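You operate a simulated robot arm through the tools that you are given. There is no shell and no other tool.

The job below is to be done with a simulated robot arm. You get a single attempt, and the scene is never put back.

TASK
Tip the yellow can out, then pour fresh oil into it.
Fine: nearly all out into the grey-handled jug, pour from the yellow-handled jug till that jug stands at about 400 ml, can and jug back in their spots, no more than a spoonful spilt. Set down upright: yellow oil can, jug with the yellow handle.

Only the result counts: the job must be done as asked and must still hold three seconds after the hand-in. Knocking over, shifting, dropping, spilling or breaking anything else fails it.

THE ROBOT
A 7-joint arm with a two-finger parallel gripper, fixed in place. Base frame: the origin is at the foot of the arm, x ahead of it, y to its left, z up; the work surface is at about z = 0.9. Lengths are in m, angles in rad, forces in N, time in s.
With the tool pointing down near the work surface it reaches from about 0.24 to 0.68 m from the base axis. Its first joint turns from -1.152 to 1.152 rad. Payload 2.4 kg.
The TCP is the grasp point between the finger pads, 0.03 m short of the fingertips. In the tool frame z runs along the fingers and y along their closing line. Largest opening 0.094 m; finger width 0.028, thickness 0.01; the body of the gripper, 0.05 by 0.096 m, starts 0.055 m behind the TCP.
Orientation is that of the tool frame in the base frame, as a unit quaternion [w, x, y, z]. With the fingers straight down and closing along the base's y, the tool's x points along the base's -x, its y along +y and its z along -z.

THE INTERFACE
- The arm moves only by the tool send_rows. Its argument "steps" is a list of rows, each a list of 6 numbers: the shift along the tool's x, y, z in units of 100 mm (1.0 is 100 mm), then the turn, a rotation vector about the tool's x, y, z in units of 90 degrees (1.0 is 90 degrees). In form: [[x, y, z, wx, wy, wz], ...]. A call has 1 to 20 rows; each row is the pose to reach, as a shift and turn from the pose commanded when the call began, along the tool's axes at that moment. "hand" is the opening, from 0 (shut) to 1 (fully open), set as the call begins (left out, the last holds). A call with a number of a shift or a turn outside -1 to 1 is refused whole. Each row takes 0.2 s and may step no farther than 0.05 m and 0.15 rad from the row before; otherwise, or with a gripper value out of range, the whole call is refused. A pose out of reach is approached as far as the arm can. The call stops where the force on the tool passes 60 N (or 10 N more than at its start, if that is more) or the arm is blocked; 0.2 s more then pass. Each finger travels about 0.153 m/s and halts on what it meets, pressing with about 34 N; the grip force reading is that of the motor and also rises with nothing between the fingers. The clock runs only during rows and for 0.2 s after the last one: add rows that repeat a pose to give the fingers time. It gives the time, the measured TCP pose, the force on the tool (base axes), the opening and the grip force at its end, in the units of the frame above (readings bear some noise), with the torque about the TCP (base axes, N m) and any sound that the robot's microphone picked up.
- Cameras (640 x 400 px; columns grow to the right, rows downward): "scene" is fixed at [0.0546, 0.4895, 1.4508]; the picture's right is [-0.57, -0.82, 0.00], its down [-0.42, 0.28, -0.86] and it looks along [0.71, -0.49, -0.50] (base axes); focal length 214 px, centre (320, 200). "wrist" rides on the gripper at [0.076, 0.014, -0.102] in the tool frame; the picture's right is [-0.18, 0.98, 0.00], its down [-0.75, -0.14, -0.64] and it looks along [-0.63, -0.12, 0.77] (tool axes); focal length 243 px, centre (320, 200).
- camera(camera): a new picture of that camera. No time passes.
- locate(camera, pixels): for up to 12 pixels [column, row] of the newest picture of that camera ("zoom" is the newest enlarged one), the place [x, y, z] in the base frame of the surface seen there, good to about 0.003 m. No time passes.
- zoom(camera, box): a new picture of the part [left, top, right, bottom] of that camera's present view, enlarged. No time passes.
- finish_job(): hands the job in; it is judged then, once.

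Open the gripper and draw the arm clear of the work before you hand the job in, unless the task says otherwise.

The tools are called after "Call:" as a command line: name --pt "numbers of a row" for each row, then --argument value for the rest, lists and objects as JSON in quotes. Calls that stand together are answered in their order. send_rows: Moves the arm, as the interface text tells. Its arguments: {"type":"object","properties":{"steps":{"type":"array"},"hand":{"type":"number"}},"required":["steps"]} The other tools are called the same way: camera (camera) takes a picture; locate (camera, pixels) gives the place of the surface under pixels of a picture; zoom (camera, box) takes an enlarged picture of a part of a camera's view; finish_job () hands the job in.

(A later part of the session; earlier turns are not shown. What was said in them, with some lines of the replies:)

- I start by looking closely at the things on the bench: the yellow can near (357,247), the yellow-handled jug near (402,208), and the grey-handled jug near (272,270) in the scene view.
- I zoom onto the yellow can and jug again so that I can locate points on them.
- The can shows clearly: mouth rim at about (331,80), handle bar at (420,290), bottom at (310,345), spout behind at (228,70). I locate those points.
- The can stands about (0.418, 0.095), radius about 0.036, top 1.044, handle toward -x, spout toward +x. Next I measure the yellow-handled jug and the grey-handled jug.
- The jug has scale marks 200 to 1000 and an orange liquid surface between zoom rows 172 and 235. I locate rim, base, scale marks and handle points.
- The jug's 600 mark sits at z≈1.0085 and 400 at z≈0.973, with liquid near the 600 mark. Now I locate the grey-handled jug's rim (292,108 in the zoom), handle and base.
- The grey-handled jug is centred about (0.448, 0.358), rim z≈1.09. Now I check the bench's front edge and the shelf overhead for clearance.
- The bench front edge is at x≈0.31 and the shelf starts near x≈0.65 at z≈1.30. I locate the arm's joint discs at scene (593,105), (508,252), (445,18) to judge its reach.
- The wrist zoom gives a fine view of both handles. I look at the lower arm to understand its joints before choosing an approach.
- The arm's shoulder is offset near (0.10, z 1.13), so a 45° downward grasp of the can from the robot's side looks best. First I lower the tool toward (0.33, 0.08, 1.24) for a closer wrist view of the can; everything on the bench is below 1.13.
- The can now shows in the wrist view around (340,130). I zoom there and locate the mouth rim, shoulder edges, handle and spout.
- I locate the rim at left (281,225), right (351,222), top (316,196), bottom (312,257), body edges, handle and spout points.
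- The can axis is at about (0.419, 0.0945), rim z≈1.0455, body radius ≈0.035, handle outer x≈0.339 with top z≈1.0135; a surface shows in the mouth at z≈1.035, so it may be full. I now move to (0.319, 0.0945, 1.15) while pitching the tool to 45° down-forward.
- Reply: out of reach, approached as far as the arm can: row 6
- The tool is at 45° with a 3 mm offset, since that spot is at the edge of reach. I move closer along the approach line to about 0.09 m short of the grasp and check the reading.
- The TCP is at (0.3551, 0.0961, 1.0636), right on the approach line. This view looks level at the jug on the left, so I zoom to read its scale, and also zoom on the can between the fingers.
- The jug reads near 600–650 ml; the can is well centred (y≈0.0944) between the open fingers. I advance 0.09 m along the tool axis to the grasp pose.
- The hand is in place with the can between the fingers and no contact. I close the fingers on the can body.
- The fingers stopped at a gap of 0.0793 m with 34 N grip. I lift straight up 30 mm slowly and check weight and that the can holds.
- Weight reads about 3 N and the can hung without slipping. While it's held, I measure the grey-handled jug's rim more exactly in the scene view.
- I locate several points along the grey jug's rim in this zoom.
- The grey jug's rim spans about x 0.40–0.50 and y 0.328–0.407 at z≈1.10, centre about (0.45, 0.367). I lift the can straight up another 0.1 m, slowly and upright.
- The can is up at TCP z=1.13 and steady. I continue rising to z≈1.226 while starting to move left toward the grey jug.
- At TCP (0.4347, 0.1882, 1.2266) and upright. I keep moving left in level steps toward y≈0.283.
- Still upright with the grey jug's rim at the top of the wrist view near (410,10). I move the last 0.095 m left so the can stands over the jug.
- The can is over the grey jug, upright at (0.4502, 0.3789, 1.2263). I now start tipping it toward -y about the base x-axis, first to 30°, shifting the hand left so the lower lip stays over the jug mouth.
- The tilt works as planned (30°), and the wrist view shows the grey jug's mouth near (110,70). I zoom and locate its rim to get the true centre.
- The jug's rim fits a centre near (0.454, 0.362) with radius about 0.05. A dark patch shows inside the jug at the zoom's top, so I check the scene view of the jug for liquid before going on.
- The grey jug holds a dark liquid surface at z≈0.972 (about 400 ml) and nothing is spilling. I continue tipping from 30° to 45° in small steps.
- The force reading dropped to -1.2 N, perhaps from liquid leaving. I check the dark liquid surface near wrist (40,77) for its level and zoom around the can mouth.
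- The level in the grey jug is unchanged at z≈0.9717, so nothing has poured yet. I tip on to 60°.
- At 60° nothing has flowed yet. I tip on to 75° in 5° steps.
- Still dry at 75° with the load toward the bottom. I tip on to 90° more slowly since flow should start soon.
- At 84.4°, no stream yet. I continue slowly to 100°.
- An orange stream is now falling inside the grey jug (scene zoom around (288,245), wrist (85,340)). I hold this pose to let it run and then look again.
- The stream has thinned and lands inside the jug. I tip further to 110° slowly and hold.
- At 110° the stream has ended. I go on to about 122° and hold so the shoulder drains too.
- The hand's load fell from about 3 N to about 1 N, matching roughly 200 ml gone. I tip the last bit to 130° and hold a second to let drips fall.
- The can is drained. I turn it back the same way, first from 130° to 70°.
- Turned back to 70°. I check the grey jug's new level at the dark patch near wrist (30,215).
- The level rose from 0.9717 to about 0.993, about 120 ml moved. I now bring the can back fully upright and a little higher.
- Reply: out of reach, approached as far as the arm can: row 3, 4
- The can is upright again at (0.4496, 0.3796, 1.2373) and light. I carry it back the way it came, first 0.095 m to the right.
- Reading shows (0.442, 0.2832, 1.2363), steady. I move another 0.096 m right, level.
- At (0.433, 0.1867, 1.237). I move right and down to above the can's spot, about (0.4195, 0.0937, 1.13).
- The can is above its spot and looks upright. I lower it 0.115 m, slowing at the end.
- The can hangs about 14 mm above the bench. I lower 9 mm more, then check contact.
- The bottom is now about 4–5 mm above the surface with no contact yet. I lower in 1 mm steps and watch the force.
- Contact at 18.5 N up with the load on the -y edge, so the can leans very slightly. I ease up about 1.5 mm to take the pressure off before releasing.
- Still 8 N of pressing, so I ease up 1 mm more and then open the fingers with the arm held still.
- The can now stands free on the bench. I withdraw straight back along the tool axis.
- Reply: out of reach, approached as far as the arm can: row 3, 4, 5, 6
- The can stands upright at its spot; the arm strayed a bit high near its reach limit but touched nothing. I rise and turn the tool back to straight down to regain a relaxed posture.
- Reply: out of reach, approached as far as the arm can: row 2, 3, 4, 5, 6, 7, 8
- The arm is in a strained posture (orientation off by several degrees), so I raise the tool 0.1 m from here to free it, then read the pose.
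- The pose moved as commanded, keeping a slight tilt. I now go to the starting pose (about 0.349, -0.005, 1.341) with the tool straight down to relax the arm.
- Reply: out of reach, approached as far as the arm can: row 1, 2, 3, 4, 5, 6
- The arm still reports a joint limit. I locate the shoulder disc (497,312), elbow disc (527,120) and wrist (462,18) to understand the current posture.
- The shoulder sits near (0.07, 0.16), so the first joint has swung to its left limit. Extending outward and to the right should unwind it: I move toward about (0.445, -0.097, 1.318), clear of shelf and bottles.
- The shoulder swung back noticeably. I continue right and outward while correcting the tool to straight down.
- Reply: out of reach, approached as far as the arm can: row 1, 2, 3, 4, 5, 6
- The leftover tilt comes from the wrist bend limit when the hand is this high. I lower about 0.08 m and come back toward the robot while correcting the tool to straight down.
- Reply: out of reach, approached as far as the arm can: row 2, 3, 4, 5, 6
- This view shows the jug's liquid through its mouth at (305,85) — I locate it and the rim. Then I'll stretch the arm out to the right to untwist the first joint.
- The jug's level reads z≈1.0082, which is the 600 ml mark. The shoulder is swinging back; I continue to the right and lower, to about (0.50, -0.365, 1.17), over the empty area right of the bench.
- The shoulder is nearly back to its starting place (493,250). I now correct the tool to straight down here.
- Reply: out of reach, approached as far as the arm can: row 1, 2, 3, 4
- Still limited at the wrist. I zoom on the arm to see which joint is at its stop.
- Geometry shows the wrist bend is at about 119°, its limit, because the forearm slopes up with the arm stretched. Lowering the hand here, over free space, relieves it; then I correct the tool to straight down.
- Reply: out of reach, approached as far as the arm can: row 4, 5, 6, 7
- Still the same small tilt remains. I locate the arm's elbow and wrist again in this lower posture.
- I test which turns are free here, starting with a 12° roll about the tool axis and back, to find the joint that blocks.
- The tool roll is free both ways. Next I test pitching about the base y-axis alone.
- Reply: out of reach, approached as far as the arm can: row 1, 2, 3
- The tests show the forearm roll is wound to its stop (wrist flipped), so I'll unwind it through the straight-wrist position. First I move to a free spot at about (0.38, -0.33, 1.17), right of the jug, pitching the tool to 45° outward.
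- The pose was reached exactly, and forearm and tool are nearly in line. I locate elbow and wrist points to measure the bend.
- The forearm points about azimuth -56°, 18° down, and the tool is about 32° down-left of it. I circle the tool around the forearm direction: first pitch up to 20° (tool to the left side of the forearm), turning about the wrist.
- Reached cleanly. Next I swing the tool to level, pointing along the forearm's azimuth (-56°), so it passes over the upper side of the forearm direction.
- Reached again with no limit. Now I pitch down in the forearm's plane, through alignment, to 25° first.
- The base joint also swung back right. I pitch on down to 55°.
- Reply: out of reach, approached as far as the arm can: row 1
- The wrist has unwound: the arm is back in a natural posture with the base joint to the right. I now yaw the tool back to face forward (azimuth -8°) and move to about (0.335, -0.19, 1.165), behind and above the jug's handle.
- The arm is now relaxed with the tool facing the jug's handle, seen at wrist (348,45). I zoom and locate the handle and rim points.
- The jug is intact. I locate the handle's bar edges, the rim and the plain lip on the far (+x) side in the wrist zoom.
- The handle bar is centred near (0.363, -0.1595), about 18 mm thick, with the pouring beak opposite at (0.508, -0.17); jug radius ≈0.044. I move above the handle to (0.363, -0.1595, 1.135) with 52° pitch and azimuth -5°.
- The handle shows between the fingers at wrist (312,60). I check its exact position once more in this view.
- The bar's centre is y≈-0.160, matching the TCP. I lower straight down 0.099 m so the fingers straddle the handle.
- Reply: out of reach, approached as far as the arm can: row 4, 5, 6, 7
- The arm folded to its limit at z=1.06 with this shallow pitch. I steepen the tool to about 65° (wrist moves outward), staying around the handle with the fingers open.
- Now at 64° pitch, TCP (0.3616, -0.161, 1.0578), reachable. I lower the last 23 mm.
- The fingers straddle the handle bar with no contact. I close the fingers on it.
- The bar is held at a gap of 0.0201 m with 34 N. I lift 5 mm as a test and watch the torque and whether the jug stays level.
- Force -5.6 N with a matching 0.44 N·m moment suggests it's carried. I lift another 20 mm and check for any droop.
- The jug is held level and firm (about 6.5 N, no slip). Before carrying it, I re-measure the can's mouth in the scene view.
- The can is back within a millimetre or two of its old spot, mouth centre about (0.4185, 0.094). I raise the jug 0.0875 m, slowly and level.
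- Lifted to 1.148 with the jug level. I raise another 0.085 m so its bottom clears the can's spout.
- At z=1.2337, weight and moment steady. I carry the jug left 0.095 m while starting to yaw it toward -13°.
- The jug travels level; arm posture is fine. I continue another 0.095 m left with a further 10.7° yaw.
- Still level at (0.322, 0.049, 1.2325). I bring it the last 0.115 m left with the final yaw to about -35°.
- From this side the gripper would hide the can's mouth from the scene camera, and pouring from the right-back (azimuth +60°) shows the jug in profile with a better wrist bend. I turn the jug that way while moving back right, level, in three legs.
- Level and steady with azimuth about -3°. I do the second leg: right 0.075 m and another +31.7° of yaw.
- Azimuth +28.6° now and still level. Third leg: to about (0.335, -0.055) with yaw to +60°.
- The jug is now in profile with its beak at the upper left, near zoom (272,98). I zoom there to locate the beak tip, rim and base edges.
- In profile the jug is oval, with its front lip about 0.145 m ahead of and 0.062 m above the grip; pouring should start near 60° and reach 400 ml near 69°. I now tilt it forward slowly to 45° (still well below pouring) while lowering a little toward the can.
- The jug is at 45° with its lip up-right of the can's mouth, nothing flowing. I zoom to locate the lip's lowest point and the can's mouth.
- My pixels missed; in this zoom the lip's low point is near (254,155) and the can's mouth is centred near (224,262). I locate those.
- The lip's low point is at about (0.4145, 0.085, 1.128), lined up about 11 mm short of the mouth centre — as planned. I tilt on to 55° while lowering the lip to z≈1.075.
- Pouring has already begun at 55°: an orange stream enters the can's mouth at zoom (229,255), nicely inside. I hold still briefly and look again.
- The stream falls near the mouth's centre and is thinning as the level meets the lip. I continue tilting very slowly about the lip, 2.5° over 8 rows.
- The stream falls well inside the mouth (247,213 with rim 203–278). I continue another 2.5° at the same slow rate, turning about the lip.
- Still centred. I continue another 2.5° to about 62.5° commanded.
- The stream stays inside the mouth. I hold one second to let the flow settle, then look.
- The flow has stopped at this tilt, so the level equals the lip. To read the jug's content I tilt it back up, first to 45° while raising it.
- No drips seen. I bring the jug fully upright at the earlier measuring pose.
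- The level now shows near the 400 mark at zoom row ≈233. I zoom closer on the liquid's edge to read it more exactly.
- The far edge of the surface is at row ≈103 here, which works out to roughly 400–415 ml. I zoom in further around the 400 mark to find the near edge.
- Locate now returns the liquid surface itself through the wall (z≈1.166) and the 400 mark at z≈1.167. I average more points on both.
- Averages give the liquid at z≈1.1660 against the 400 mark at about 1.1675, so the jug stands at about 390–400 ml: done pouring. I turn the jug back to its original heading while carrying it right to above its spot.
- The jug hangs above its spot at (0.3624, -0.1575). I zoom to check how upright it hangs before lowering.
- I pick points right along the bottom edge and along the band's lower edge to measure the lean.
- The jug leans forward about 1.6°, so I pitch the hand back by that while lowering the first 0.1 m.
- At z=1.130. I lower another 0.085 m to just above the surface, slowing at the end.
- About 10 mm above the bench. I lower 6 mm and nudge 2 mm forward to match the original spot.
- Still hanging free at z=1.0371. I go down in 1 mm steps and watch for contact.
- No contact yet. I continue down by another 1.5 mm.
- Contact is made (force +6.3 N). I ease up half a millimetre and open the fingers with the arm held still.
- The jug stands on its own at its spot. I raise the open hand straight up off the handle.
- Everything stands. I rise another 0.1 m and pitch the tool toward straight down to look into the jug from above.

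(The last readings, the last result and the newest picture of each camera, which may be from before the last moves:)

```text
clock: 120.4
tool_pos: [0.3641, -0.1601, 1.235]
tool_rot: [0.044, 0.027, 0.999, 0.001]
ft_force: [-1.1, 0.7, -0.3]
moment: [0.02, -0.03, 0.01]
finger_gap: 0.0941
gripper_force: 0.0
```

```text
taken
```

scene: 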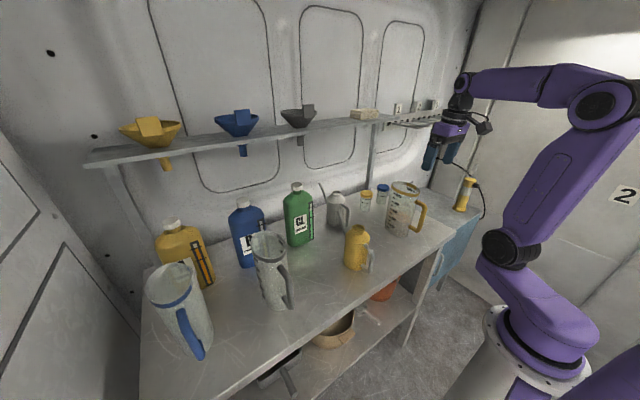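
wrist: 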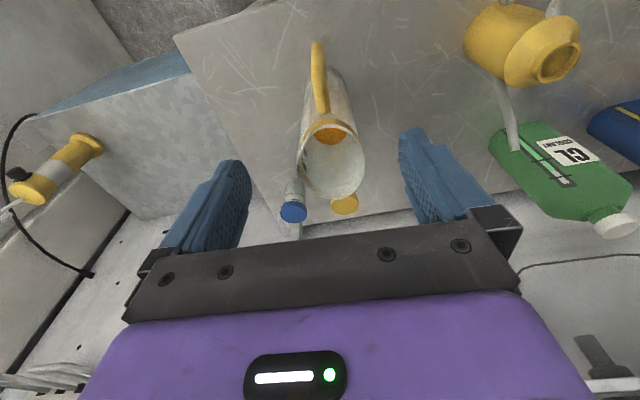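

The orange liquid shows through the jug's mouth near wrist (332,135). I zoom and locate its surface, the rim, and check the can.

Call:
zoom --camera "wrist" --box '[285, 35, 385, 215]'

Call:
locate --camera "wrist" --pixels '[[328, 130], [335, 132], [322, 133], [333, 138], [340, 130], [318, 128], [330, 135], [337, 136]]'

Call:
zoom --camera "scene" --box '[320, 170, 440, 290]'

```text
2.22 times, centred on (335, 125) of wrist
```

zoom: 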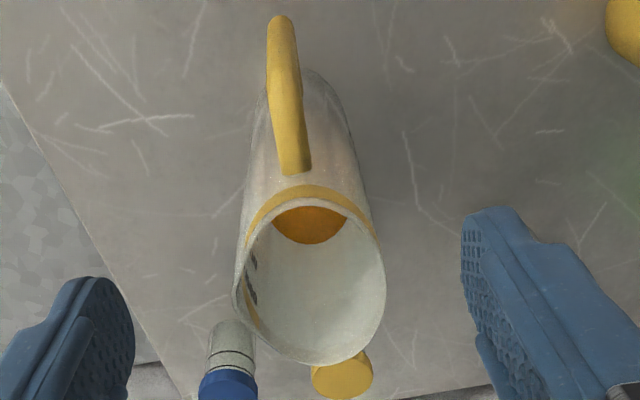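

```text
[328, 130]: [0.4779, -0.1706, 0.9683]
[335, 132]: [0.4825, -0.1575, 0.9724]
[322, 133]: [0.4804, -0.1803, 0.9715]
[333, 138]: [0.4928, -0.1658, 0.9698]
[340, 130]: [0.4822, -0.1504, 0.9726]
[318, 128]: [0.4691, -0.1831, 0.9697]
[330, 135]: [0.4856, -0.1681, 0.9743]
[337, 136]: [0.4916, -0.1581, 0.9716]
```

```text
3.33 times, centred on (380, 230) of scene
```

zoom: 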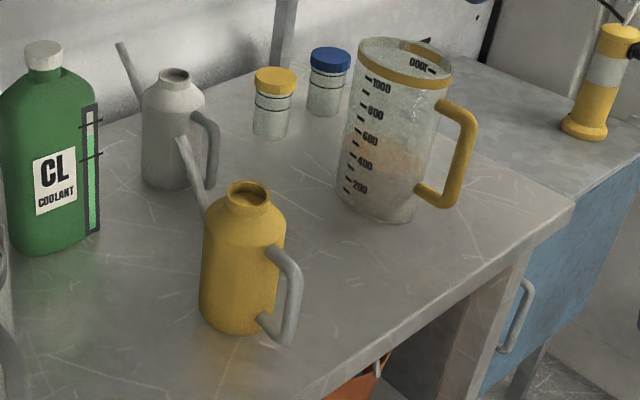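

The jug's level averages z≈0.9713 against the 400 mark at 0.973, so about 390–400 ml. I compare the jug's place with the first picture using the same zoom box, and look over the bench for spills.

Call:
zoom --camera "scene" --box '[360, 170, 440, 245]'

Call:
zoom --camera "scene" --box '[325, 215, 389, 279]'

Call:
zoom --camera "scene" --box '[220, 210, 380, 330]'

```text
5.33 times, centred on (400, 208) of scene
```

zoom: 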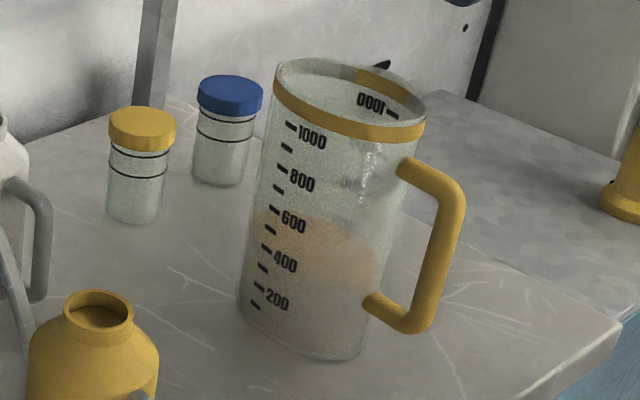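

```text
6.25 times, centred on (357, 247) of scene
```

zoom: 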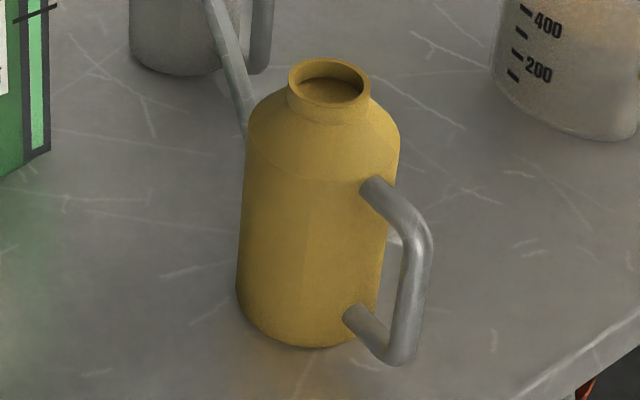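

```text
3.33 times, centred on (300, 270) of scene
```

zoom: 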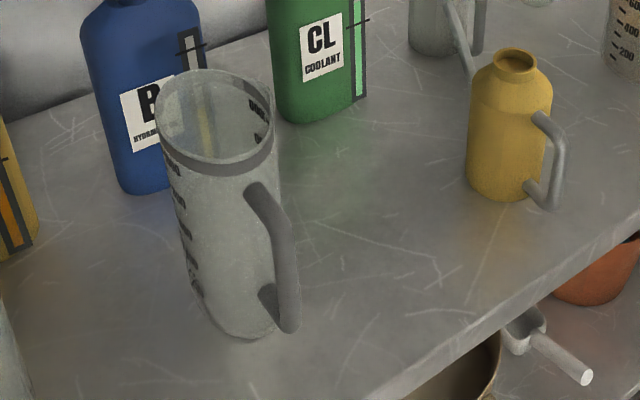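

Jug and can stand upright within a few millimetres of their spots, and the bench shows no spill. I draw the open hand further up and clear before handing in.

Call:
send_rows --pt "0.02 0.1 -0.16 0 0 0" --pt "0.04 0.2 -0.32 0 0 0" --pt "0.06 0.3 -0.48 0 0 0" --pt "0.08 0.4 -0.64 0 0 0" --pt "0.1 0.5 -0.8 0 0 0" --pt "0.1 0.5 -0.8 0 0 0" --hand 1

Call:
camera --camera "scene"

```text
clock: 121.8
tool_pos: [0.3505, -0.1086, 1.3145]
tool_rot: [0.046, 0.027, 0.999, 0.0]
ft_force: [0.5, 0.1, -0.2]
moment: [-0.03, -0.01, 0.02]
finger_gap: 0.0939
gripper_force: 0.0
```

```text
taken
```

scene: 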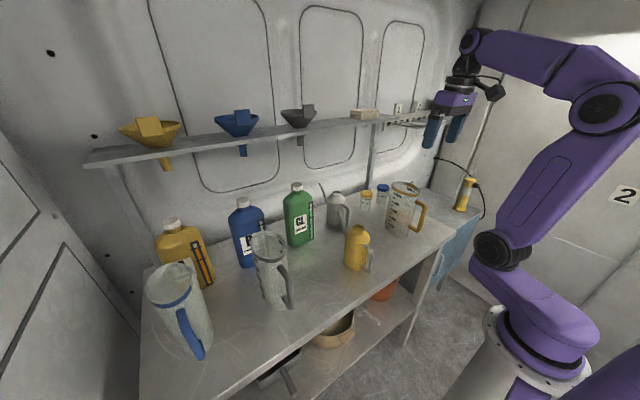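

The scene shows the can at (357,247) and the yellow-handled jug at (402,208) upright in their places, everything else untouched, and the open hand well clear. I hand the job in.

Call:
finish_job

```text
The job is handed in.
```

I tipped the yellow can out into the grey-handled jug and poured fresh oil into it from the yellow-handled jug. I've handed the job in, but no verdict came back.

- **Old oil:** about 120 ml went from the can into the grey-handled jug, judging by the rise in that jug's level. I tipped the can to 130° and held it there until nothing more came out.
- **Fresh oil:** the yellow-handled jug went from about 600 ml to about 390 ml by its scale, so roughly 210 ml went into the can. The stream fell inside the can's mouth each time I looked.
- **Positions:** the can and the jug are both standing upright, within about 3 mm of where they started.
- **Spills and other things:** I saw no oil on the bench in the final pictures. Nothing else on the bench looks moved.

The hand is open and the arm is clear of the bench.
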